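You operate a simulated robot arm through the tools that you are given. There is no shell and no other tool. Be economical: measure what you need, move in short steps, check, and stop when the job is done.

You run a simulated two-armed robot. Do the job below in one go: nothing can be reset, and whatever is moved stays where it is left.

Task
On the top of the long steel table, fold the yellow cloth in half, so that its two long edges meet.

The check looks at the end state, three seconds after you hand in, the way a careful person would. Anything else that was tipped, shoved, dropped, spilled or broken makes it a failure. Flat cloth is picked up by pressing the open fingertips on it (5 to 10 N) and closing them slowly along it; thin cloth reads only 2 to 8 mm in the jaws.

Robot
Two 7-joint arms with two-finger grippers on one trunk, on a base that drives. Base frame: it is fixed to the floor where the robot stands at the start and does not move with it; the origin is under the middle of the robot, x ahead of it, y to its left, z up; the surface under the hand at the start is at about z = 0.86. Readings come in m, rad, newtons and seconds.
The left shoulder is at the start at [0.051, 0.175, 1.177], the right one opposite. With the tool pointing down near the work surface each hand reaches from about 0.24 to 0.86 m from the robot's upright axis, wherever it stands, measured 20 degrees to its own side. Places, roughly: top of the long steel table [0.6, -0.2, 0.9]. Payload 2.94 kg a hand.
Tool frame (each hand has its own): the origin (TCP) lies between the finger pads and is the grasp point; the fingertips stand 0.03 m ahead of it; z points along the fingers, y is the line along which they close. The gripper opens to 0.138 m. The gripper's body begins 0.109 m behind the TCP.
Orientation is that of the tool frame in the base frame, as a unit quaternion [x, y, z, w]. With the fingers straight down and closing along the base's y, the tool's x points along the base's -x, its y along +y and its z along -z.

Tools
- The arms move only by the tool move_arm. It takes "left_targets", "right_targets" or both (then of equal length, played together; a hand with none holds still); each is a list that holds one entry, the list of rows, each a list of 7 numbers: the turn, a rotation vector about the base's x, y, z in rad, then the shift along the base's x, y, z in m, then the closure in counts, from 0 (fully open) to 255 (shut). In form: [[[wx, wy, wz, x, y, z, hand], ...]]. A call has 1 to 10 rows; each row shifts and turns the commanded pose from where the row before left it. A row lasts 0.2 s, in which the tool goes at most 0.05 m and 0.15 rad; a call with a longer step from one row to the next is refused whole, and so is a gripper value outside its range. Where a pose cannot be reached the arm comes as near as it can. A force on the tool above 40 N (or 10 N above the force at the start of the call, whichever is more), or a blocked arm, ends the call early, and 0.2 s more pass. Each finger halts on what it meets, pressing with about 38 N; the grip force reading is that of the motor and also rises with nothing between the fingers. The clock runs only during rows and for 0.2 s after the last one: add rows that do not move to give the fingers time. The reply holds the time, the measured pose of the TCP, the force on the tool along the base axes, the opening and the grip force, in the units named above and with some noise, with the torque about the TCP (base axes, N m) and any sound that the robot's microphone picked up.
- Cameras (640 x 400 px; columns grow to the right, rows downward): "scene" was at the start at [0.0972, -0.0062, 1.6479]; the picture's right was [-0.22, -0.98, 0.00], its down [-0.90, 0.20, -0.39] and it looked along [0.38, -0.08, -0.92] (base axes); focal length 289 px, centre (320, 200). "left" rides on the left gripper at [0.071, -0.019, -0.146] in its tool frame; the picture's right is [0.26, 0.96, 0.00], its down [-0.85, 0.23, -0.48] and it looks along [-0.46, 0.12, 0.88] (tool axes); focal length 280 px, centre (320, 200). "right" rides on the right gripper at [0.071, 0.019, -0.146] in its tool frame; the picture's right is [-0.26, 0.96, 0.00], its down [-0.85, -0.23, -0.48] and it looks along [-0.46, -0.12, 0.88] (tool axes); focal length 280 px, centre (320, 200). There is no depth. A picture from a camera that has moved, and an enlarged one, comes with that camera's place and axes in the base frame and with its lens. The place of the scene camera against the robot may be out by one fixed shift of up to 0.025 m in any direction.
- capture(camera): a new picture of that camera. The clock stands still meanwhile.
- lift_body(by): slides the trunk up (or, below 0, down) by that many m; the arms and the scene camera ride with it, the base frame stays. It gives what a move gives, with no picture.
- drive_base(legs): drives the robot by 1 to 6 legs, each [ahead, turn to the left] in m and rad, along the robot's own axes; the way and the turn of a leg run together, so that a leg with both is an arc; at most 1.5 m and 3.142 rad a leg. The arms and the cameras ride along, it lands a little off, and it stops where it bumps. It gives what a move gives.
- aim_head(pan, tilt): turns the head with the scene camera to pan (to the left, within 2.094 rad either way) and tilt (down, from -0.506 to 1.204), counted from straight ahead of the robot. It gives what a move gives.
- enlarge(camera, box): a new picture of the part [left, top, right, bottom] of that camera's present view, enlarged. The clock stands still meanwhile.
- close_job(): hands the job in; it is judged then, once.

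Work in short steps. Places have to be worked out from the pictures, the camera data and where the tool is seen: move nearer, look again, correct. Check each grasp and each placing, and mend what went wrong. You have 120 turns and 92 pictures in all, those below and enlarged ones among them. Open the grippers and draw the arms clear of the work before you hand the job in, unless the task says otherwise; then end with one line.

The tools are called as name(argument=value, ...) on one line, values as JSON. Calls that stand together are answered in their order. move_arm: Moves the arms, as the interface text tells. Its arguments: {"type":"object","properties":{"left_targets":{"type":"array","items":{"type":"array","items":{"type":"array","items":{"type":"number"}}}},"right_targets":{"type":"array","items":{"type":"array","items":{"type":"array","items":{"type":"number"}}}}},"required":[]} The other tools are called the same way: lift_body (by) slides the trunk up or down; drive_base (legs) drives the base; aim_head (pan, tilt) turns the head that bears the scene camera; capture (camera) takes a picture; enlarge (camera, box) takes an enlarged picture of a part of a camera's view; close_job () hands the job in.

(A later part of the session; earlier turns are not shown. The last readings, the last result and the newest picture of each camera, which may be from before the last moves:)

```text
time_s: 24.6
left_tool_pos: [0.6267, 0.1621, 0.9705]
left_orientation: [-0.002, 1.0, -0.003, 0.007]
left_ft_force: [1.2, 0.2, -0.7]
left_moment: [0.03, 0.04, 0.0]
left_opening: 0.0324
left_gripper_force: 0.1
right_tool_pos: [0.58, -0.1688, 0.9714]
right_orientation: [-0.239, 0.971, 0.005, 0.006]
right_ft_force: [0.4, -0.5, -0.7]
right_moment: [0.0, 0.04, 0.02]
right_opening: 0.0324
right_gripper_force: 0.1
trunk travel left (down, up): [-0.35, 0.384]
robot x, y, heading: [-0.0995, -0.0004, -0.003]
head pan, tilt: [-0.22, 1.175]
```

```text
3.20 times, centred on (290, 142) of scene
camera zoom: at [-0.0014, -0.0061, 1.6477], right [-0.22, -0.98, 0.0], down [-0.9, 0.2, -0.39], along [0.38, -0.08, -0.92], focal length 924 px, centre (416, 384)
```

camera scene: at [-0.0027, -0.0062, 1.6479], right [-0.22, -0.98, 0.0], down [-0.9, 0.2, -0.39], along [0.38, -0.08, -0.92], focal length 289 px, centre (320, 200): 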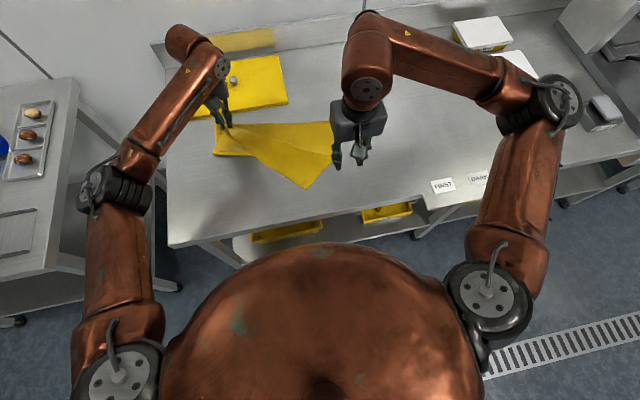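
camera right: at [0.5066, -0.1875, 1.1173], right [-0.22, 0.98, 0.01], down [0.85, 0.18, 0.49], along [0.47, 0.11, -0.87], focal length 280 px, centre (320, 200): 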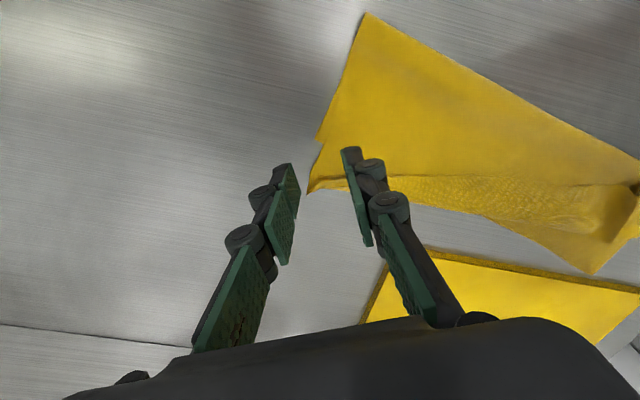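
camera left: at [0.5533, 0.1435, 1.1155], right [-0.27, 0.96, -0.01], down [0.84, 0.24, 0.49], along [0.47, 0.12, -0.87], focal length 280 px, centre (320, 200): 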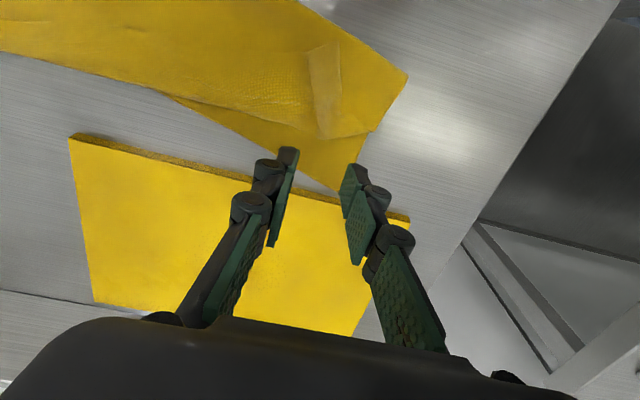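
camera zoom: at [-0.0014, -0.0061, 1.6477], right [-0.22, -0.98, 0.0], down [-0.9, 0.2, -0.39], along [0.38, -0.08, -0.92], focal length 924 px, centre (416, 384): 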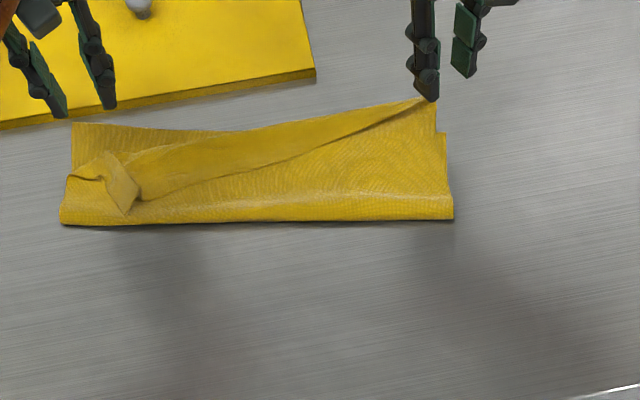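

The upper layer's edge strip is turned back, mostly at the left corner, whose tip points towards the robot. I enlarge both wrist views to plan the fix.

enlarge(camera="left", box=[160, 0, 480, 200])

enlarge(camera="right", box=[290, 0, 640, 290])

```text
2.00 times, centred on (320, 100) of left
camera zoom: at [0.5533, 0.1435, 1.1155], right [-0.27, 0.96, -0.01], down [0.84, 0.24, 0.49], along [0.47, 0.12, -0.87], focal length 561 px, centre (320, 400)
```

zoom: 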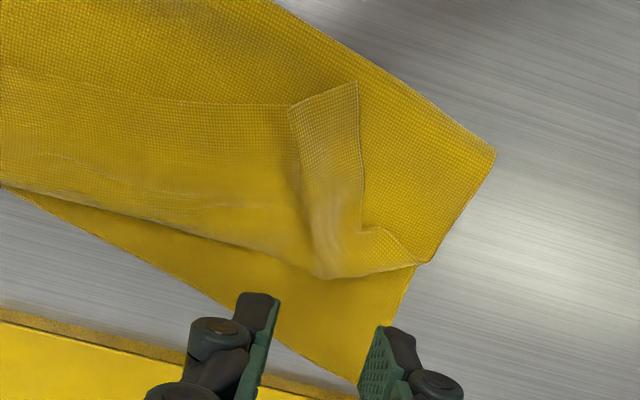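

```text
1.38 times, centred on (465, 145) of right
camera zoom: at [0.5066, -0.1875, 1.1173], right [-0.22, 0.98, 0.01], down [0.85, 0.18, 0.49], along [0.47, 0.11, -0.87], focal length 387 px, centre (120, 276)
```

zoom: 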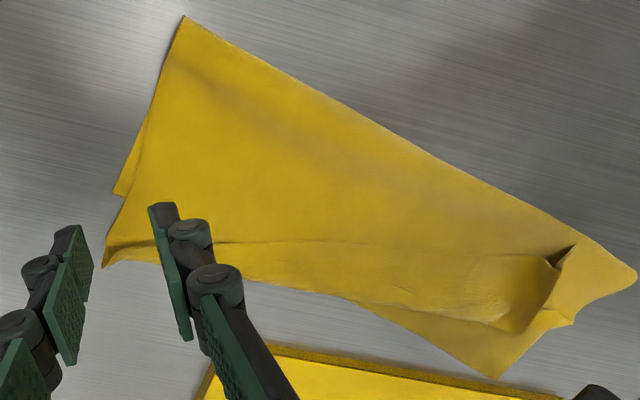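

The bottom layer now runs from (0.583, -0.172) to (0.677, 0.195), while the upper layer is about 4–5 cm too long with its rim turned back, so the fold line must move towards the robot. I go back over both upper corners to regrasp them at their tips: left near (0.56, 0.145), right near (0.63, -0.16).

move_arm(left_targets=[[[0, 0, 0, -0.02, -0.005, 0, 185], [0, 0, 0, -0.02, -0.005, 0, 185], [0, 0, 0, -0.021, -0.006, -0.01, 185], [0, 0, 0, 0, 0, -0.025, 185], [0, 0, 0, 0, 0, 0, 185]]], right_targets=[[[0, 0, -0.12, 0.012, 0.005, 0, 195], [0, 0, -0.12, 0.012, 0.005, 0, 195], [0, 0, -0.12, 0.012, 0.005, -0.01, 195], [0, 0, -0.12, 0.01, 0.004, -0.025, 195], [0, 0, 0, 0, 0, 0, 195]]])

capture(camera="left")

capture(camera="right")

```text
time_s: 25.8
left_tool_pos: [0.5644, 0.1449, 0.9383]
left_orientation: [-0.002, 1.0, -0.003, 0.009]
left_ft_force: [0.1, 0.0, 0.9]
left_moment: [0.02, -0.02, 0.02]
left_opening: 0.0379
left_gripper_force: 0.0
right_tool_pos: [0.6263, -0.1498, 0.9362]
right_orientation: [0.0, 1.0, 0.001, 0.008]
right_ft_force: [0.0, 0.5, -0.2]
right_moment: [-0.01, -0.06, -0.01]
right_opening: 0.0322
right_gripper_force: 0.0
trunk travel left (down, up): [-0.35, 0.384]
robot x, y, heading: [-0.1024, -0.0012, 0.007]
head pan, tilt: [-0.22, 1.175]
```

```text
54 pictures are left
camera left: at [0.4913, 0.1268, 1.0818], right [-0.27, 0.96, -0.01], down [0.84, 0.24, 0.49], along [0.47, 0.12, -0.87], focal length 280 px, centre (320, 200)
```

left: 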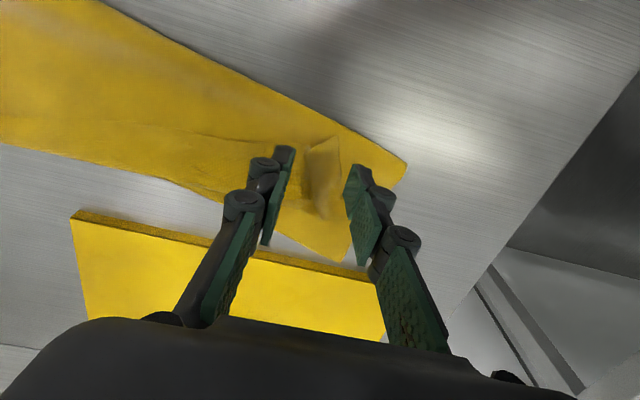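

```text
53 pictures are left
camera right: at [0.5525, -0.1329, 1.0827], right [0.26, 0.96, 0.01], down [0.84, -0.23, 0.49], along [0.47, -0.12, -0.87], focal length 280 px, centre (320, 200)
```

right: 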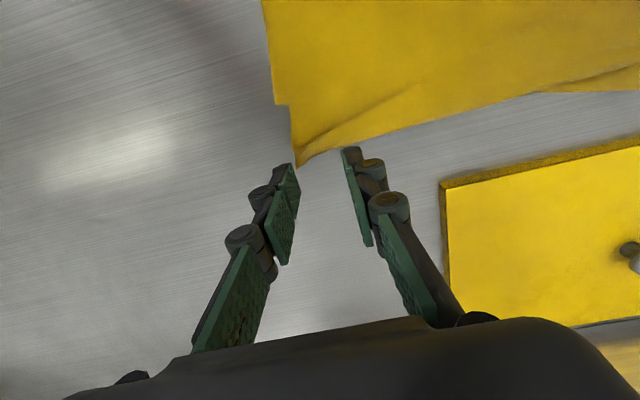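

The left fingers straddle the flap tip at (0.557, 0.144), and the right fingers are almost over the right tip at (0.635, -0.171). I adjust by a few millimetres and descend to near contact.

move_arm(left_targets=[[[0, 0, 0, -0.001, 0, -0.02, 185], [0, 0, 0, 0, 0, -0.015, 185], [0, 0, 0, 0, 0, -0.005, 185], [0, 0, 0, 0, 0, -0.0025, 185], [0, 0, 0, 0, 0, -0.0015, 185], [0, 0, 0, 0, 0, 0, 185]]], right_targets=[[[0, 0, 0, -0.005, 0.003, -0.02, 195], [0, 0, 0, 0, 0, -0.015, 195], [0, 0, 0, 0, 0, -0.004, 195], [0, 0, 0, 0, 0, -0.002, 195], [0, 0, 0, 0, 0, -0.0015, 195], [0, 0, 0, 0, 0, 0, 195]]])

```text
time_s: 27.2
left_tool_pos: [0.5656, 0.1454, 0.893]
left_orientation: [-0.002, 1.0, -0.002, 0.009]
left_ft_force: [-0.1, 0.0, 0.6]
left_moment: [0.0, 0.0, -0.02]
left_opening: 0.0382
left_gripper_force: 0.1
right_tool_pos: [0.6225, -0.1464, 0.8944]
right_orientation: [-0.001, 1.0, 0.002, 0.007]
right_ft_force: [0.3, 0.0, 0.4]
right_moment: [-0.02, 0.0, -0.01]
right_opening: 0.0325
right_gripper_force: 0.2
trunk travel left (down, up): [-0.35, 0.384]
robot x, y, heading: [-0.1003, -0.0009, 0.005]
head pan, tilt: [-0.22, 1.175]
```

Neither hand is in contact yet. I go down a few more millimetres, left lighter than right.

move_arm(left_targets=[[[0, 0, 0, 0, 0, -0.001, 185], [0, 0, 0, 0, 0, -0.001, 185], [0, 0, 0, 0, 0, 0, 185]]], right_targets=[[[0, 0, 0, 0, 0, -0.002, 195], [0, 0, 0, 0, 0, -0.002, 195], [0, 0, 0, 0, 0, 0, 195]]])

capture(camera="left")

capture(camera="right")

```text
time_s: 28.0
left_tool_pos: [0.5643, 0.1454, 0.8928]
left_orientation: [-0.001, 1.0, -0.002, 0.009]
left_ft_force: [0.3, -0.5, 3.4]
left_moment: [-0.07, -0.01, 0.02]
left_opening: 0.038
left_gripper_force: 0.0
right_tool_pos: [0.6229, -0.1468, 0.8921]
right_orientation: [0.0, 1.0, 0.003, 0.008]
right_ft_force: [0.6, -0.8, 9.0]
right_moment: [0.06, -0.03, 0.0]
right_opening: 0.0318
right_gripper_force: 0.1
trunk travel left (down, up): [-0.35, 0.384]
robot x, y, heading: [-0.0997, -0.0011, 0.001]
head pan, tilt: [-0.22, 1.175]
```

```text
52 pictures are left
camera left: at [0.4907, 0.1267, 1.0367], right [-0.27, 0.96, -0.01], down [0.84, 0.24, 0.49], along [0.47, 0.12, -0.87], focal length 280 px, centre (320, 200)
```

left: 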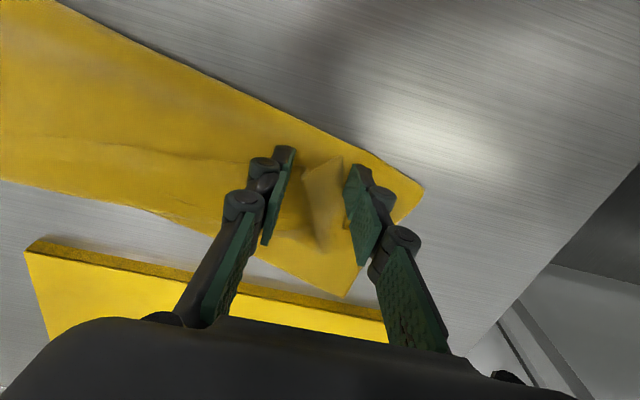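

```text
51 pictures are left
camera right: at [0.5487, -0.1292, 1.0374], right [0.26, 0.97, 0.01], down [0.84, -0.23, 0.49], along [0.47, -0.12, -0.87], focal length 280 px, centre (320, 200)
```

right: 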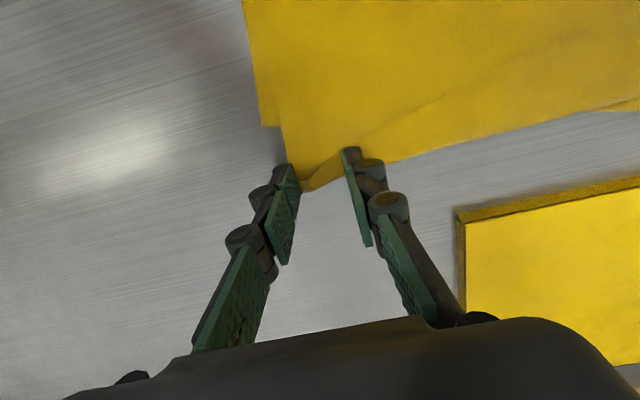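

The left strip is well framed. The right hand is a bit too close to the cloth's edges, so I hop it inward by (-6, +6) mm and then close both slowly.

move_arm(right_targets=[[[0, 0, 0, 0, 0, 0.005, 195], [0, 0, 0, -0.006, 0.006, 0, 195], [0, 0, 0, 0, 0, -0.004, 195], [0, 0, 0, 0, 0, -0.0015, 195], [0, 0, 0, 0, 0, 0, 195]]])

move_arm(left_targets=[[[0, 0, 0, 0, 0, 0, 195], [0, 0, 0, 0, 0, 0, 203], [0, 0, 0, 0, 0, 0, 211], [0, 0, 0, 0, 0, 0, 219], [0, 0, 0, 0, 0, 0, 227], [0, 0, 0, 0, 0, 0, 235], [0, 0, 0, 0, 0, 0, 243], [0, 0, 0, 0, 0, 0, 250], [0, 0, 0, 0, 0, 0, 255], [0, 0, 0, 0, 0, 0, 255]]], right_targets=[[[0, 0, 0, 0, 0, 0, 200], [0, 0, 0, 0, 0, 0, 206], [0, 0, 0, 0, 0, -0.0005, 212], [0, 0, 0, 0, 0, 0, 219], [0, 0, 0, 0, 0, -0.0005, 227], [0, 0, 0, 0, 0, 0, 235], [0, 0, 0, 0, 0, 0, 243], [0, 0, 0, 0, 0, 0, 250], [0, 0, 0, 0, 0, 0, 255], [0, 0, 0, 0, 0, 0, 255]]])

capture(camera="left")

capture(camera="right")

```text
time_s: 29.2
left_tool_pos: [0.5632, 0.1457, 0.8924]
left_orientation: [-0.002, 1.0, -0.003, 0.009]
left_ft_force: [0.6, -0.4, 1.3]
left_moment: [-0.03, 0.0, -0.01]
left_opening: 0.0378
left_gripper_force: 0.1
right_tool_pos: [0.6163, -0.14, 0.8918]
right_orientation: [-0.001, 1.0, 0.002, 0.008]
right_ft_force: [-0.8, -2.0, 13.3]
right_moment: [-0.03, -0.03, 0.0]
right_opening: 0.0323
right_gripper_force: 0.2
trunk travel left (down, up): [-0.35, 0.384]
robot x, y, heading: [-0.0999, -0.0031, 0.008]
head pan, tilt: [-0.22, 1.175]
```

```text
time_s: 31.4
left_tool_pos: [0.5644, 0.145, 0.8924]
left_orientation: [-0.001, 1.0, -0.002, 0.01]
left_ft_force: [0.0, -0.8, 0.8]
left_moment: [-0.11, -0.04, -0.02]
left_opening: 0.0053
left_gripper_force: 29.4
right_tool_pos: [0.6165, -0.1395, 0.8902]
right_orientation: [-0.001, 1.0, 0.002, 0.008]
right_ft_force: [-0.8, 3.7, 6.5]
right_moment: [0.05, 0.01, -0.01]
right_opening: 0.0063
right_gripper_force: 34.5
trunk travel left (down, up): [-0.35, 0.384]
robot x, y, heading: [-0.1006, -0.0018, 0.001]
head pan, tilt: [-0.22, 1.175]
```

```text
50 pictures are left
camera left: at [0.4905, 0.1268, 1.0368], right [-0.27, 0.96, -0.01], down [0.84, 0.24, 0.49], along [0.47, 0.12, -0.87], focal length 280 px, centre (320, 200)
```

left: 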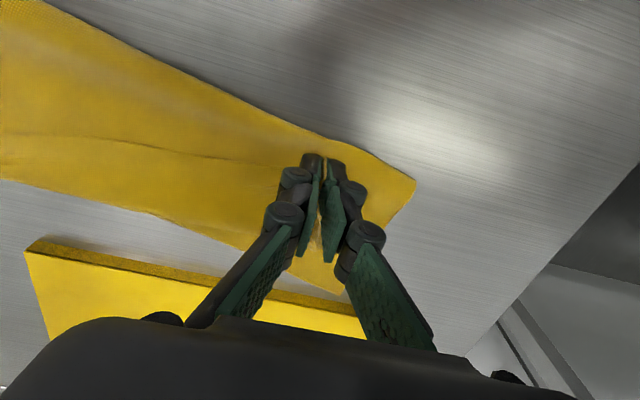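

```text
49 pictures are left
camera right: at [0.5423, -0.1229, 1.0353], right [0.26, 0.97, 0.01], down [0.84, -0.23, 0.49], along [0.47, -0.12, -0.87], focal length 280 px, centre (320, 200)
```

right: 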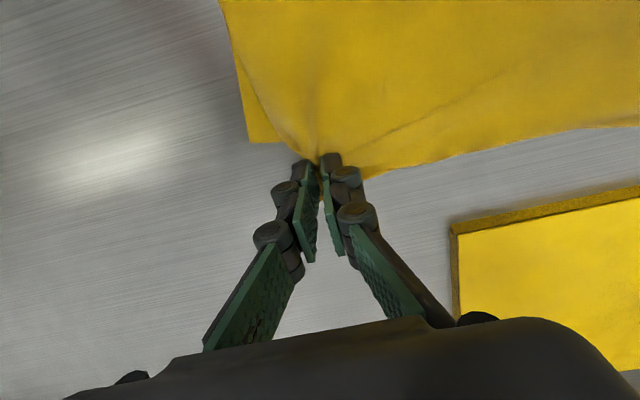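

Both corners are firmly gripped, reading 5.3 and 6.3 mm. I lift the edge and bring it back above where the fold line should be, so the upper layer peels up and the bottom lies flat.

move_arm(left_targets=[[[0, 0, 0, 0, 0, 0.02, 255], [0, 0, 0, -0.003, 0.006, 0.02, 255], [0, 0, 0, -0.005, 0.008, 0.02, 255], [0, 0, 0, -0.005, 0.008, 0.015, 255], [0, 0, 0, -0.005, 0.008, 0.015, 255], [0, 0, 0, -0.005, 0.008, 0.01, 255], [0, 0, 0, -0.005, 0.008, 0.01, 255], [0, 0, 0, -0.005, 0.005, 0.005, 255], [0, 0, 0, 0, 0, 0, 255]]], right_targets=[[[0, 0, 0, -0.005, 0, 0.02, 255], [0, 0, 0, -0.018, 0.004, 0.02, 255], [0, 0, 0, -0.023, 0.005, 0.02, 255], [0, 0, 0, -0.023, 0.006, 0.015, 255], [0, 0, 0, -0.023, 0.006, 0.015, 255], [0, 0, 0, -0.023, 0.006, 0.01, 255], [0, 0, 0, -0.023, 0.005, 0.01, 255], [0, 0, 0, -0.023, 0.004, 0.005, 255], [0, 0, 0, 0, 0, 0, 255]]])

capture(camera="left")

capture(camera="right")

enlarge(camera="scene", box=[190, 80, 390, 205])

```text
time_s: 33.4
left_tool_pos: [0.5318, 0.196, 1.0069]
left_orientation: [-0.002, 1.0, -0.001, 0.008]
left_ft_force: [-1.5, -4.3, -1.4]
left_moment: [-0.25, 0.08, -0.02]
left_opening: 0.0047
left_gripper_force: 38.4
right_tool_pos: [0.455, -0.1041, 1.0032]
right_orientation: [-0.001, 1.0, 0.001, 0.007]
right_ft_force: [0.2, 6.0, -0.7]
right_moment: [0.37, -0.1, 0.07]
right_opening: 0.0034
right_gripper_force: 28.6
trunk travel left (down, up): [-0.35, 0.384]
robot x, y, heading: [-0.0978, -0.0002, 0.002]
head pan, tilt: [-0.22, 1.175]
```

```text
48 pictures are left
camera left: at [0.4589, 0.1766, 1.1512], right [-0.27, 0.96, -0.01], down [0.84, 0.24, 0.49], along [0.47, 0.12, -0.87], focal length 280 px, centre (320, 200)
```

left: 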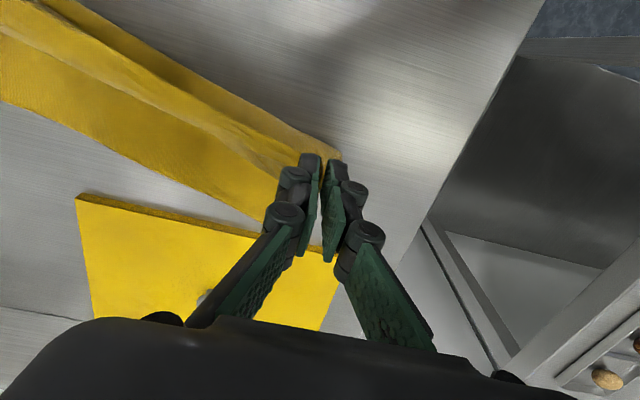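

```text
47 pictures are left
camera right: at [0.3824, -0.087, 1.1498], right [0.26, 0.97, 0.01], down [0.84, -0.23, 0.49], along [0.47, -0.12, -0.87], focal length 280 px, centre (320, 200)
```

right: 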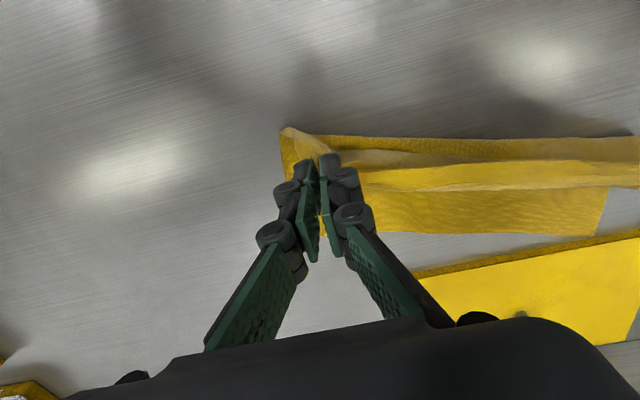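

```text
3.20 times, centred on (290, 142) of scene
camera zoom: at [-0.0023, -0.0062, 1.6478], right [-0.22, -0.98, 0.0], down [-0.9, 0.2, -0.39], along [0.38, -0.08, -0.92], focal length 924 px, centre (416, 384)
```

zoom: 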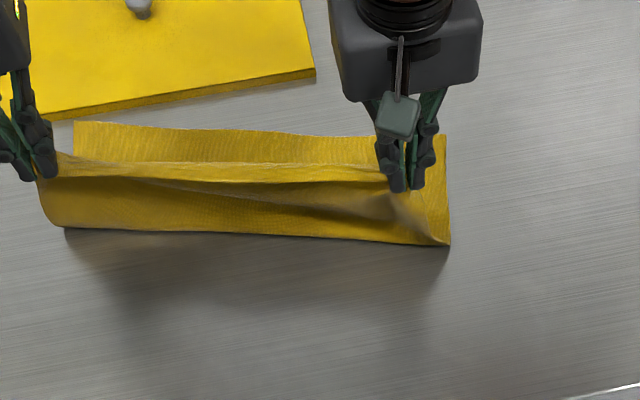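

The edge now hangs as a straight curtain, and the fold line lies within a centimetre of ideal. The bottom corners are at about (0.682, 0.198) and (0.582, -0.168). I relax the tension slightly and lay the edge forward, perpendicular to the fold line.

move_arm(left_targets=[[[0, 0, 0, 0.03, -0.009, -0.002, 255], [0, 0, 0, 0.028, -0.0075, -0.009, 255], [0, 0, 0, 0.024, -0.0055, -0.019, 255], [0, 0, 0, 0.0185, -0.0043, -0.025, 255], [0, 0, 0, 0.0155, -0.0036, -0.025, 255], [0, 0, 0, 0.0097, -0.002, -0.017, 255], [0, 0, 0, 0, 0, 0, 255]]], right_targets=[[[0, 0, 0, 0.03, -0.005, -0.002, 255], [0, 0, 0, 0.028, -0.0055, -0.009, 255], [0, 0, 0, 0.024, -0.0055, -0.019, 255], [0, 0, 0, 0.0185, -0.0043, -0.025, 255], [0, 0, 0, 0.0155, -0.0036, -0.025, 255], [0, 0, 0, 0.0097, -0.002, -0.017, 255], [0, 0, 0, 0, 0, 0, 255]]])

capture(camera="left")

capture(camera="right")

enlarge(camera="scene", box=[190, 80, 390, 205])

```text
time_s: 35.0
left_tool_pos: [0.6565, 0.1654, 0.9094]
left_orientation: [-0.002, 1.0, -0.003, 0.009]
left_ft_force: [0.0, 0.4, -1.2]
left_moment: [0.05, 0.04, 0.01]
left_opening: 0.0066
left_gripper_force: 40.2
right_tool_pos: [0.5804, -0.1285, 0.9065]
right_orientation: [0.0, 1.0, 0.002, 0.009]
right_ft_force: [-0.4, 0.3, -1.9]
right_moment: [-0.06, 0.01, -0.01]
right_opening: 0.006
right_gripper_force: 37.3
trunk travel left (down, up): [-0.35, 0.384]
robot x, y, heading: [-0.1003, -0.003, 0.001]
head pan, tilt: [-0.22, 1.175]
```

```text
45 pictures are left
camera left: at [0.5831, 0.1458, 1.0542], right [-0.27, 0.96, -0.01], down [0.84, 0.24, 0.49], along [0.47, 0.12, -0.87], focal length 280 px, centre (320, 200)
```

left: 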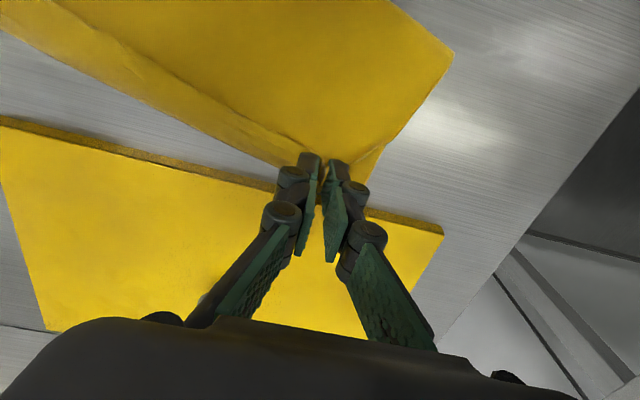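

```text
44 pictures are left
camera right: at [0.5071, -0.112, 1.0529], right [0.26, 0.97, 0.01], down [0.84, -0.23, 0.49], along [0.47, -0.12, -0.87], focal length 280 px, centre (320, 200)
```

right: 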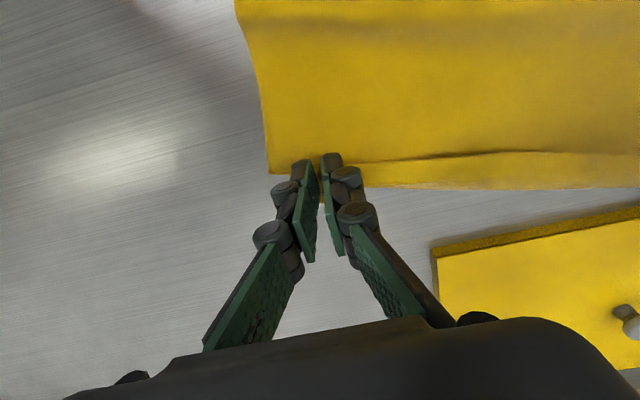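

```text
3.20 times, centred on (290, 142) of scene
camera zoom: at [-0.0032, -0.006, 1.648], right [-0.22, -0.98, 0.0], down [-0.9, 0.2, -0.39], along [0.38, -0.08, -0.92], focal length 924 px, centre (416, 384)
```

zoom: 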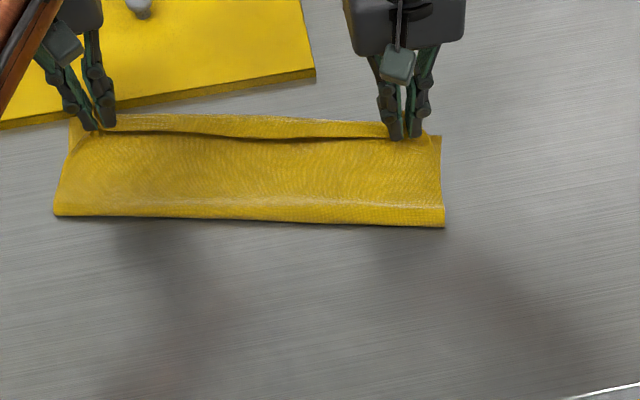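

Very good: the layers lie flat, with the upper edge apparently 1–2 cm short of the far edge. I enlarge to confirm.

enlarge(camera="right", box=[240, 100, 640, 220])

enlarge(camera="left", box=[140, 80, 460, 240])

```text
1.60 times, centred on (440, 160) of right
camera zoom: at [0.5071, -0.112, 1.0529], right [0.26, 0.97, 0.01], down [0.84, -0.23, 0.49], along [0.47, -0.12, -0.87], focal length 449 px, centre (128, 264)
```

zoom: 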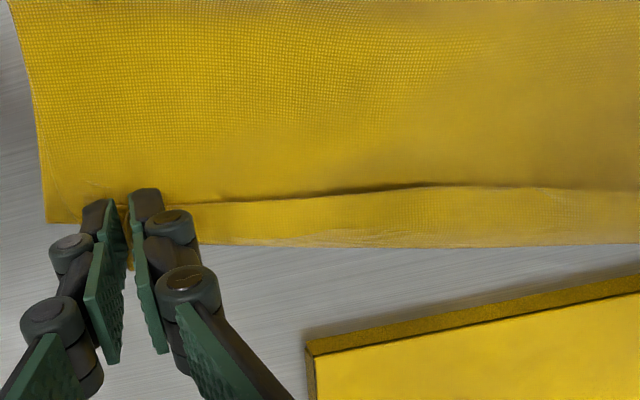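

```text
2.00 times, centred on (300, 160) of left
camera zoom: at [0.5831, 0.1458, 1.0542], right [-0.27, 0.96, -0.01], down [0.84, 0.24, 0.49], along [0.47, 0.12, -0.87], focal length 561 px, centre (360, 280)
```

zoom: 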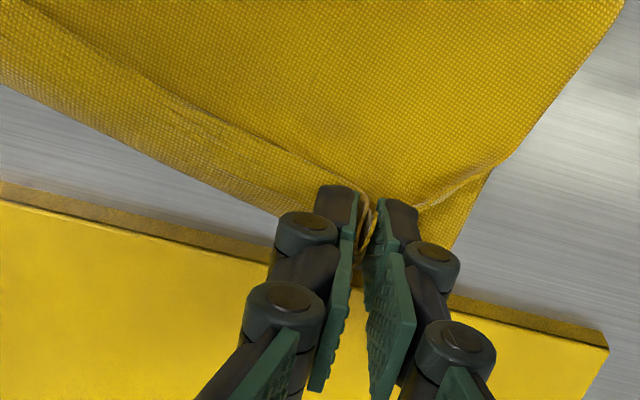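

The dark gap faces the robot, so this strip is the upper layer's rim, about 2.5 cm wide, turned back at the grips. Pulling that far also crept the fold line forward about 1.3 cm. I go back up to the curtain position, slightly nearer the robot, to re-lay the fold line, then lay it down shorter and flip the rim afterwards.

move_arm(left_targets=[[[0, 0, 0, -0.012, 0.002, 0.02, 255], [0, 0, 0, -0.0155, 0.0036, 0.025, 255], [0, 0, 0, -0.0185, 0.0043, 0.025, 255], [0, 0, 0, -0.024, 0.0055, 0.017, 255], [0, 0, 0, -0.028, 0.0075, 0.009, 255], [0, 0, 0, -0.03, 0.007, 0.002, 255], [0, 0, 0, -0.012, 0.003, 0.002, 255], [0, 0, 0, 0, 0, 0, 255]]], right_targets=[[[0, 0, 0, -0.012, 0.002, 0.02, 255], [0, 0, 0, -0.0155, 0.0036, 0.025, 255], [0, 0, 0, -0.0185, 0.0043, 0.025, 255], [0, 0, 0, -0.024, 0.0055, 0.017, 255], [0, 0, 0, -0.028, 0.0055, 0.009, 255], [0, 0, 0, -0.03, 0.007, 0.002, 255], [0, 0, 0, -0.012, 0.003, 0.002, 255], [0, 0, 0, 0, 0, 0, 255]]])

enlarge(camera="scene", box=[190, 80, 390, 205])

capture(camera="right")

```text
time_s: 36.8
left_tool_pos: [0.5169, 0.1949, 1.0097]
left_orientation: [-0.002, 1.0, -0.002, 0.008]
left_ft_force: [0.5, -1.4, -0.2]
left_moment: [-0.06, 0.06, 0.01]
left_opening: 0.0066
left_gripper_force: 32.3
right_tool_pos: [0.4399, -0.0988, 1.0054]
right_orientation: [-0.001, 1.0, 0.002, 0.006]
right_ft_force: [0.2, 0.1, 4.2]
right_moment: [-0.01, 0.01, 0.01]
right_opening: 0.0011
right_gripper_force: 31.8
trunk travel left (down, up): [-0.35, 0.384]
robot x, y, heading: [-0.0985, -0.002, 0.006]
head pan, tilt: [-0.22, 1.175]
```

```text
3.20 times, centred on (290, 142) of scene
camera zoom: at [-0.0027, -0.0062, 1.6479], right [-0.22, -0.98, 0.0], down [-0.9, 0.2, -0.39], along [0.38, -0.08, -0.92], focal length 924 px, centre (416, 384)
```

zoom: 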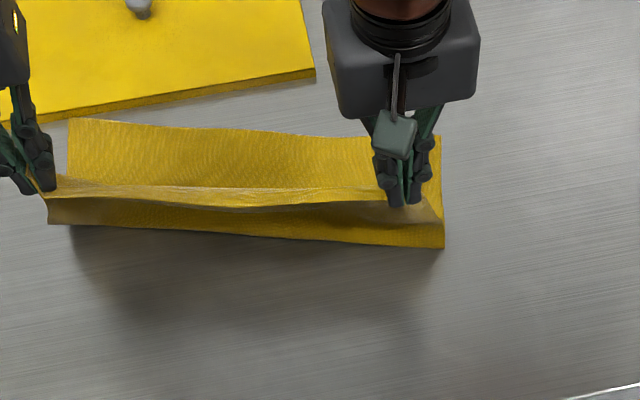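

```text
39 pictures are left
camera right: at [0.3672, -0.0815, 1.1516], right [0.26, 0.97, 0.01], down [0.84, -0.23, 0.49], along [0.47, -0.12, -0.87], focal length 280 px, centre (320, 200)
```

right: 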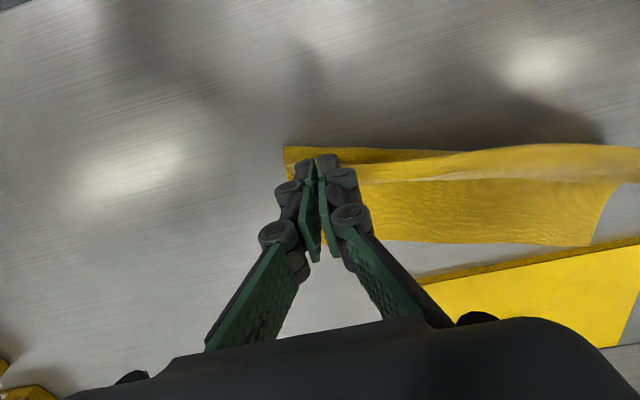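

The curtain is still held. I lean it a bit further toward the robot to move the fold line back, then lay it forward on a looser, shorter path.

move_arm(left_targets=[[[0, 0, 0, -0.03, 0.007, -0.012, 255], [0, 0, 0, 0, 0, 0, 255], [0, 0, 0, 0.0228, -0.0034, -0.004, 255], [0, 0, 0, 0.0228, -0.0034, -0.004, 255], [0, 0, 0, 0.0228, -0.0034, -0.006, 255], [0, 0, 0, 0.0208, -0.0034, -0.01, 255], [0, 0, 0, 0.0188, -0.0034, -0.014, 255], [0, 0, 0, 0.0168, -0.0034, -0.018, 255], [0, 0, 0, 0.0128, -0.0034, -0.02, 255], [0, 0, 0, 0.0108, -0.0034, -0.017, 255]]], right_targets=[[[0, 0, 0, -0.03, 0.007, -0.012, 255], [0, 0, 0, 0, 0, 0, 255], [0, 0, 0, 0.022, -0.0037, -0.004, 255], [0, 0, 0, 0.022, -0.0037, -0.004, 255], [0, 0, 0, 0.022, -0.0037, -0.006, 255], [0, 0, 0, 0.02, -0.0037, -0.01, 255], [0, 0, 0, 0.018, -0.0037, -0.014, 255], [0, 0, 0, 0.016, -0.0037, -0.018, 255], [0, 0, 0, 0.012, -0.0037, -0.02, 255], [0, 0, 0, 0.01, -0.0037, -0.017, 255]]])

enlarge(camera="scene", box=[190, 80, 390, 205])

capture(camera="right")

capture(camera="left")

```text
time_s: 39.0
left_tool_pos: [0.6371, 0.1754, 0.9042]
left_orientation: [-0.001, 1.0, -0.002, 0.009]
left_ft_force: [-0.1, -1.9, 3.9]
left_moment: [-0.18, -0.02, 0.02]
left_opening: 0.0009
left_gripper_force: 32.1
right_tool_pos: [0.5536, -0.1235, 0.9011]
right_orientation: [-0.001, 1.0, 0.002, 0.007]
right_ft_force: [-0.8, 3.6, -2.8]
right_moment: [0.45, 0.01, -0.01]
right_opening: 0.002
right_gripper_force: 28.7
trunk travel left (down, up): [-0.35, 0.384]
robot x, y, heading: [-0.1049, -0.0023, -0.001]
head pan, tilt: [-0.22, 1.175]
```

```text
3.20 times, centred on (290, 142) of scene
camera zoom: at [-0.0017, -0.0068, 1.6478], right [-0.22, -0.98, 0.0], down [-0.9, 0.2, -0.39], along [0.38, -0.08, -0.92], focal length 924 px, centre (416, 384)
```

zoom: 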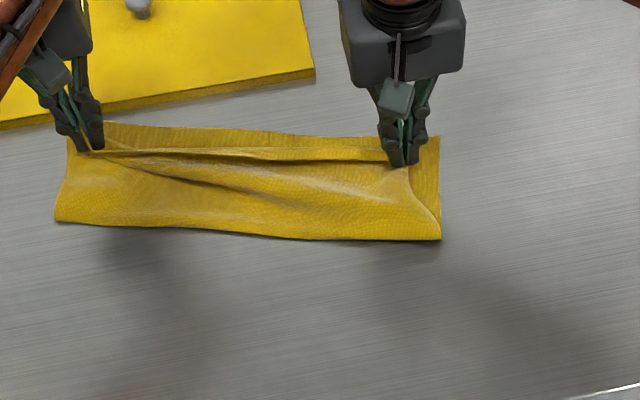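

```text
37 pictures are left
camera right: at [0.4805, -0.1054, 1.0472], right [0.26, 0.97, 0.01], down [0.84, -0.23, 0.49], along [0.47, -0.12, -0.87], focal length 280 px, centre (320, 200)
```

right: 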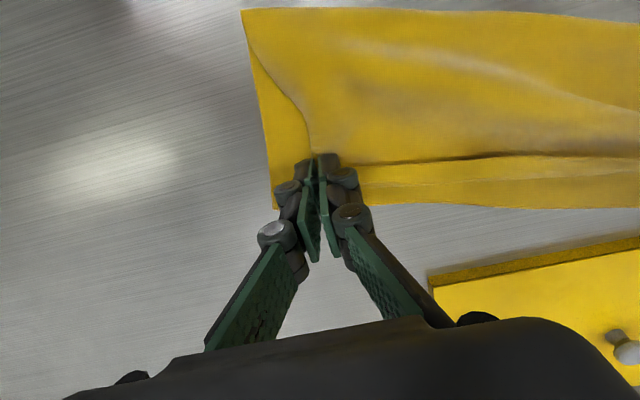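

```text
36 pictures are left
camera left: at [0.5638, 0.1575, 1.0481], right [-0.26, 0.96, -0.01], down [0.84, 0.23, 0.49], along [0.47, 0.12, -0.87], focal length 280 px, centre (320, 200)
```

left: 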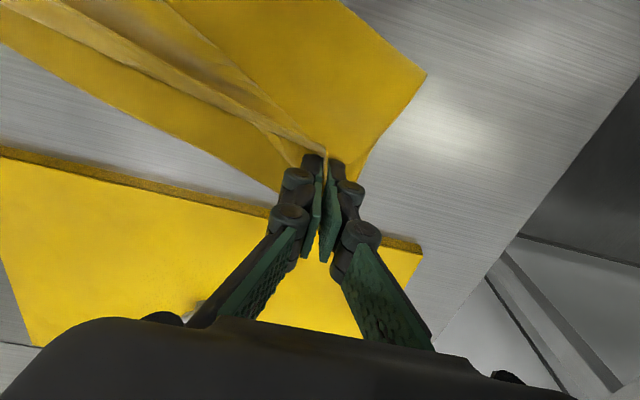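

The fold line is back, and the rim now lies short of the far edge with room to unroll. I ease the tension, lower slightly, release and lift away.

move_arm(left_targets=[[[0, 0, 0, 0, -0.003, -0.004, 255], [0, 0, 0, 0, 0, 0, 230], [0, 0, 0, 0, 0, 0, 205], [0, 0, 0, 0, 0, 0, 205], [0, 0, 0, 0, 0, 0.03, 205], [0, 0, 0, -0.02, 0, 0.04, 205], [0, 0, 0, -0.04, 0, 0.02, 205], [0, 0, 0, -0.04, 0.02, 0, 205], [0, 0, 0, 0, 0, 0, 205]]], right_targets=[[[0, 0, 0, 0, 0.003, -0.004, 255], [0, 0, 0, 0, 0, 0, 230], [0, 0, 0, 0, 0, 0, 205], [0, 0, 0, 0, 0, 0, 205], [0, 0, 0, 0, 0, 0.03, 205], [0, 0, 0, -0.02, 0, 0.04, 205], [0, 0, 0, -0.04, 0, 0.02, 205], [0, 0, 0, -0.04, -0.02, 0, 205], [0, 0, 0, 0, 0, 0, 205]]])

enlarge(camera="scene", box=[190, 80, 390, 205])

capture(camera="right")

capture(camera="left")

```text
time_s: 41.0
left_tool_pos: [0.5369, 0.1938, 0.9887]
left_orientation: [-0.002, 1.0, -0.003, 0.008]
left_ft_force: [-0.8, 0.6, 0.7]
left_moment: [-0.04, 0.03, 0.0]
left_opening: 0.0272
left_gripper_force: 0.0
right_tool_pos: [0.4548, -0.1393, 0.9881]
right_orientation: [-0.001, 1.0, 0.003, 0.007]
right_ft_force: [0.3, -0.1, -0.1]
right_moment: [-0.01, 0.0, -0.03]
right_opening: 0.0273
right_gripper_force: 0.1
trunk travel left (down, up): [-0.35, 0.384]
robot x, y, heading: [-0.0994, -0.003, 0.002]
head pan, tilt: [-0.22, 1.175]
```

```text
3.20 times, centred on (290, 142) of scene
camera zoom: at [-0.0011, -0.0058, 1.6477], right [-0.22, -0.98, 0.0], down [-0.9, 0.2, -0.39], along [0.38, -0.08, -0.92], focal length 924 px, centre (416, 384)
```

zoom: 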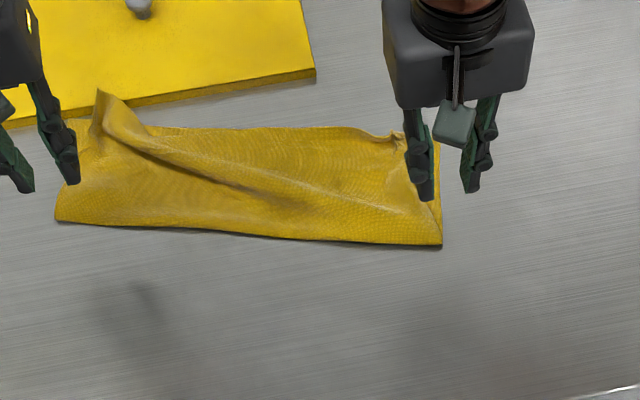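

```text
34 pictures are left
camera right: at [0.3816, -0.1229, 1.1339], right [0.26, 0.97, 0.01], down [0.84, -0.23, 0.49], along [0.47, -0.12, -0.87], focal length 280 px, centre (320, 200)
```

right: 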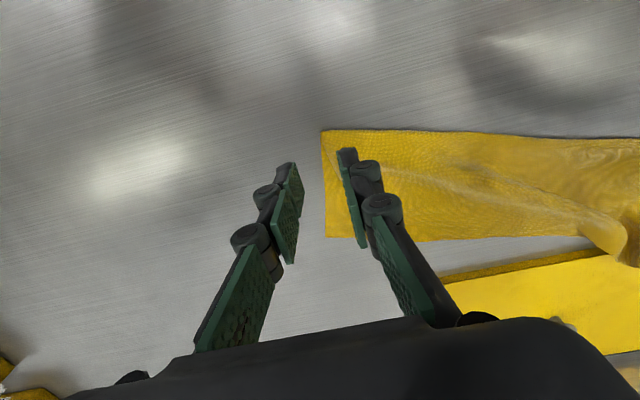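

```text
33 pictures are left
camera left: at [0.4639, 0.1751, 1.1332], right [-0.27, 0.96, -0.01], down [0.84, 0.24, 0.49], along [0.47, 0.12, -0.87], focal length 280 px, centre (320, 200)
```

left: 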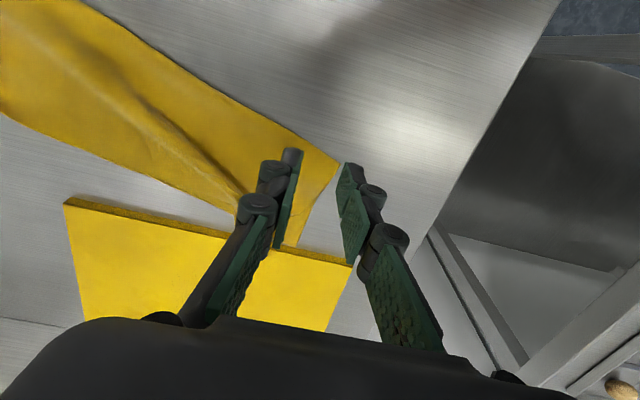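

On release the rim sprang forward, and the edges nearly coincide. A crumple stands at the left corner. I move the hands back out of the view to see it clearly.

move_arm(left_targets=[[[0, 0, 0, -0.03, 0.04, 0.01, 205], [0, 0, 0, -0.02, 0.045, 0.01, 205], [0, 0, 0, -0.02, 0.045, 0.01, 205], [0, 0, 0, 0, 0, 0, 205]]], right_targets=[[[0, 0, 0, -0.03, -0.03, 0.01, 205], [0, 0, 0, -0.03, -0.035, 0.01, 205], [0, 0, 0, -0.03, -0.035, 0.01, 205], [0, 0, 0, 0, 0, 0, 205]]])

enlarge(camera="scene", box=[200, 90, 344, 180])

enlarge(camera="left", box=[0, 0, 320, 240])

```text
refused: row 1 steps farther than a row can; nothing moved
```

```text
4.44 times, centred on (272, 135) of scene
camera zoom: at [-0.0011, -0.0058, 1.6477], right [-0.22, -0.98, 0.0], down [-0.9, 0.2, -0.39], along [0.38, -0.08, -0.92], focal length 1283 px, centre (533, 489)
```

zoom: 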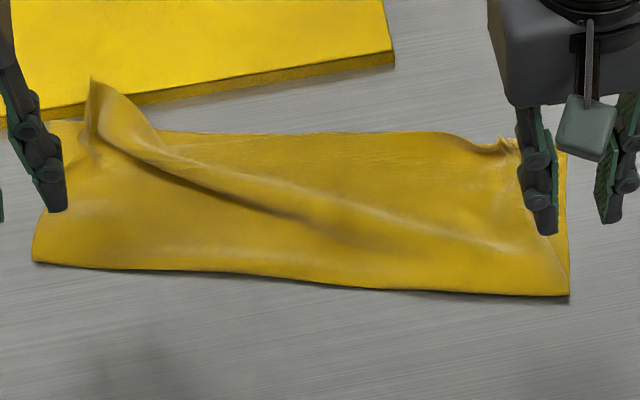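

```text
1.67 times, centred on (160, 120) of left
camera zoom: at [0.4639, 0.1751, 1.1332], right [-0.27, 0.96, -0.01], down [0.84, 0.24, 0.49], along [0.47, 0.12, -0.87], focal length 467 px, centre (587, 333)
```

zoom: 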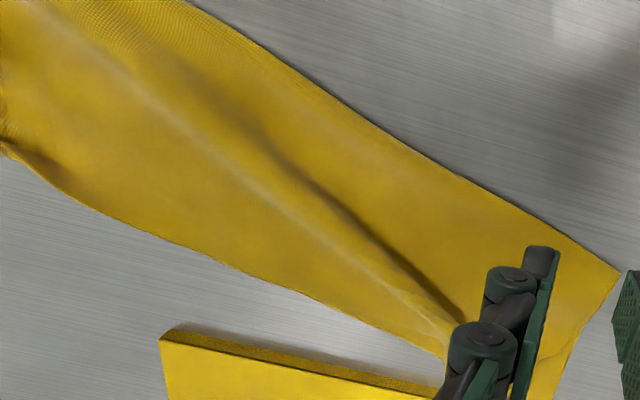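

One step was too long. I repeat the retreat with smaller steps.

move_arm(left_targets=[[[0, 0, 0, -0.02, 0.035, 0.01, 205], [0, 0, 0, -0.02, 0.035, 0.01, 205], [0, 0, 0, -0.02, 0.035, 0.01, 205], [0, 0, 0, 0, 0.02, 0, 205], [0, 0, 0, 0, 0, 0, 205]]], right_targets=[[[0, 0, 0, -0.025, -0.03, 0.01, 205], [0, 0, 0, -0.025, -0.03, 0.01, 205], [0, 0, 0, -0.025, -0.03, 0.01, 205], [0, 0, 0, 0, -0.02, 0, 205], [0, 0, 0, 0, 0, 0, 205]]])

enlarge(camera="scene", box=[200, 90, 344, 180])

capture(camera="left")

capture(camera="right")

```text
time_s: 42.2
left_tool_pos: [0.4754, 0.3213, 1.0217]
left_orientation: [-0.002, 1.0, -0.003, 0.009]
left_ft_force: [0.4, -0.6, 0.4]
left_moment: [-0.03, -0.02, 0.02]
left_opening: 0.0272
left_gripper_force: 0.0
right_tool_pos: [0.3766, -0.2496, 1.0196]
right_orientation: [0.0, 1.0, 0.002, 0.008]
right_ft_force: [-0.1, 0.2, 0.7]
right_moment: [-0.01, 0.05, -0.03]
right_opening: 0.0271
right_gripper_force: 0.1
trunk travel left (down, up): [-0.35, 0.384]
robot x, y, heading: [-0.1014, 0.0036, 0.006]
head pan, tilt: [-0.22, 1.175]
```

```text
4.44 times, centred on (272, 135) of scene
camera zoom: at [-0.0033, -0.0058, 1.6479], right [-0.22, -0.98, 0.0], down [-0.9, 0.2, -0.39], along [0.38, -0.08, -0.92], focal length 1283 px, centre (533, 489)
```

zoom: 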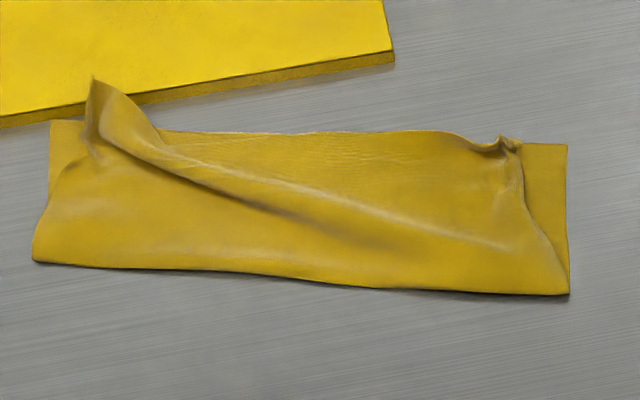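

```text
29 pictures are left
camera left: at [0.4015, 0.3014, 1.1651], right [-0.27, 0.96, -0.01], down [0.84, 0.24, 0.49], along [0.47, 0.12, -0.87], focal length 280 px, centre (320, 200)
```

left: 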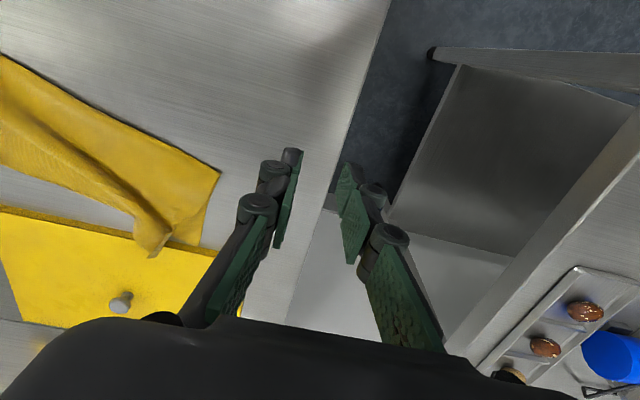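

```text
28 pictures are left
camera right: at [0.3037, -0.2319, 1.1651], right [0.26, 0.97, 0.01], down [0.84, -0.23, 0.49], along [0.47, -0.12, -0.87], focal length 280 px, centre (320, 200)
```

right: 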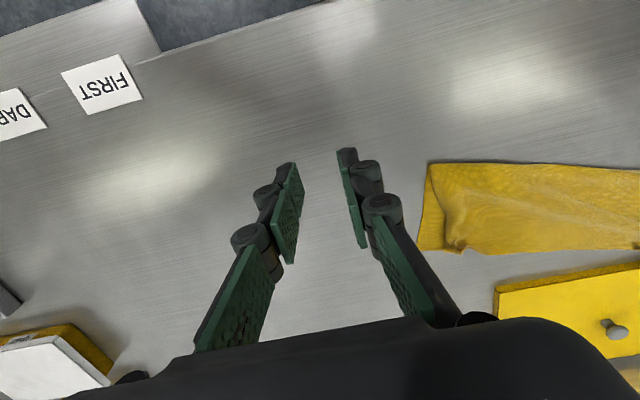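

Excellent: the upper long edge now lies along the far edge. What remains are the two gathered corners: the left one stands as a peak at about (0.67, 0.166, 0.905), and the right one is a low crumple at about (0.58, -0.116). I go above both to regrasp them lightly and pull them outward.

move_arm(left_targets=[[[0, 0, 0, 0.0275, -0.0222, -0.0, 181], [0, 0, 0, 0.0275, -0.0222, -0.0, 181], [0, 0, 0, 0.0275, -0.0222, -0.0, 181], [0, 0, 0, 0.0275, -0.0222, 0, 181], [0, 0, 0, 0.0275, -0.0222, -0.01, 181], [0, 0, 0, 0.0275, -0.0222, -0.02, 181], [0, 0, 0, 0.0275, -0.0222, -0.02, 181], [0, 0, 0, 0, 0, 0, 181]]], right_targets=[[[0, 0, 0, 0.0286, 0.0191, 0, 190], [0, 0, 0, 0.0286, 0.0191, 0, 190], [0, 0, 0, 0.0286, 0.0191, 0, 190], [0, 0, 0, 0.0286, 0.0191, -0.01, 190], [0, 0, 0, 0.0286, 0.0191, -0.02, 190], [0, 0, 0, 0.0286, 0.0191, -0.02, 190], [0, 0, 0, 0.0286, 0.0191, -0.02, 190], [0, 0, 0, 0, 0, 0, 190]]])

capture(camera="left")

capture(camera="right")

```text
time_s: 44.0
left_tool_pos: [0.6686, 0.1641, 0.9683]
left_orientation: [-0.002, 1.0, -0.002, 0.008]
left_ft_force: [0.5, -0.4, -0.1]
left_moment: [-0.01, 0.01, -0.03]
left_opening: 0.0402
left_gripper_force: 0.0
right_tool_pos: [0.5785, -0.1128, 0.9477]
right_orientation: [-0.001, 1.0, 0.002, 0.007]
right_ft_force: [0.0, -0.7, -0.1]
right_moment: [-0.02, -0.02, -0.02]
right_opening: 0.0353
right_gripper_force: 0.0
trunk travel left (down, up): [-0.35, 0.384]
robot x, y, heading: [-0.097, 0.001, -0.003]
head pan, tilt: [-0.22, 1.175]
```

```text
27 pictures are left
camera left: at [0.596, 0.1468, 1.1132], right [-0.26, 0.96, -0.01], down [0.84, 0.23, 0.49], along [0.47, 0.12, -0.87], focal length 280 px, centre (320, 200)
```

left: 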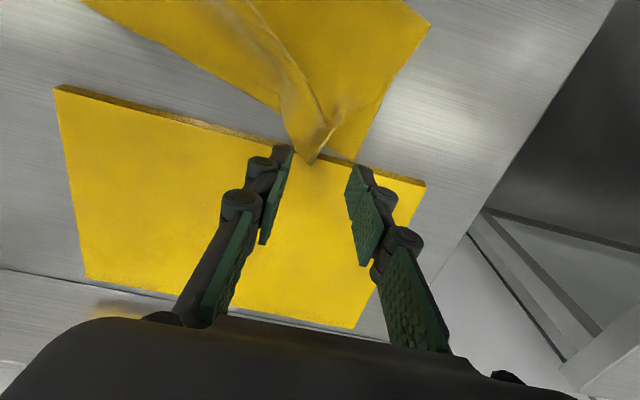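

```text
26 pictures are left
camera right: at [0.5062, -0.0955, 1.0941], right [0.26, 0.97, 0.01], down [0.84, -0.23, 0.49], along [0.47, -0.12, -0.87], focal length 280 px, centre (320, 200)
```

right: 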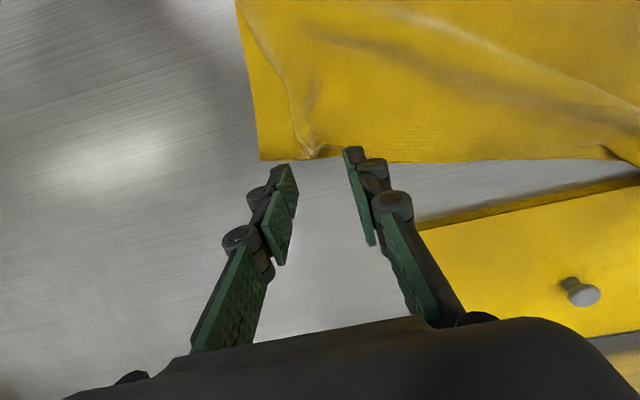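

The left peak's tip, at about (0.677, 0.160), sits between the fingers. I enlarge the right crumple before pinching it.

enlarge(camera="right", box=[230, 40, 430, 190])

enlarge(camera="left", box=[220, 20, 420, 180])

```text
2.67 times, centred on (330, 115) of right
camera zoom: at [0.5062, -0.0955, 1.0941], right [0.26, 0.97, 0.01], down [0.84, -0.23, 0.49], along [0.47, -0.12, -0.87], focal length 748 px, centre (293, 427)
```

zoom: 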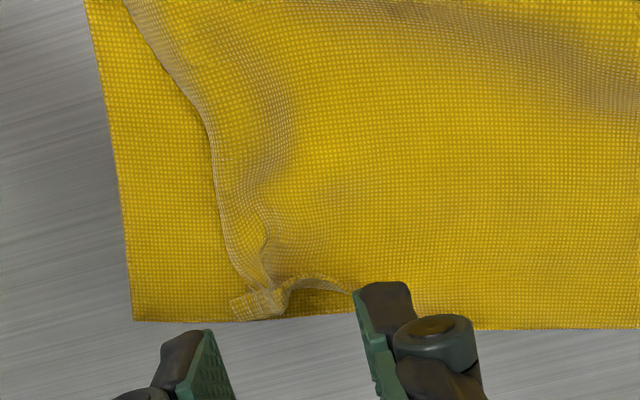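

```text
2.50 times, centred on (320, 100) of left
camera zoom: at [0.596, 0.1468, 1.1132], right [-0.26, 0.96, -0.01], down [0.84, 0.23, 0.49], along [0.47, 0.12, -0.87], focal length 701 px, centre (320, 450)
```

zoom: 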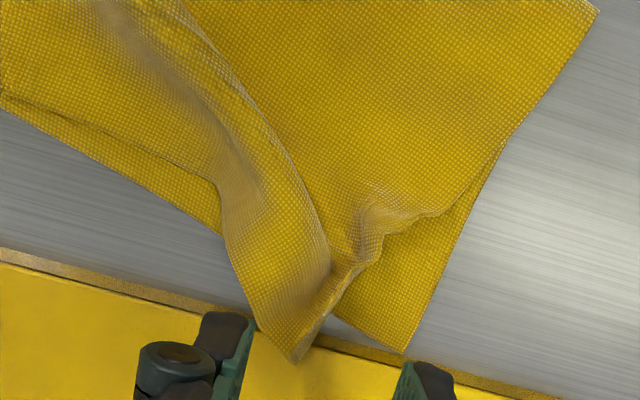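

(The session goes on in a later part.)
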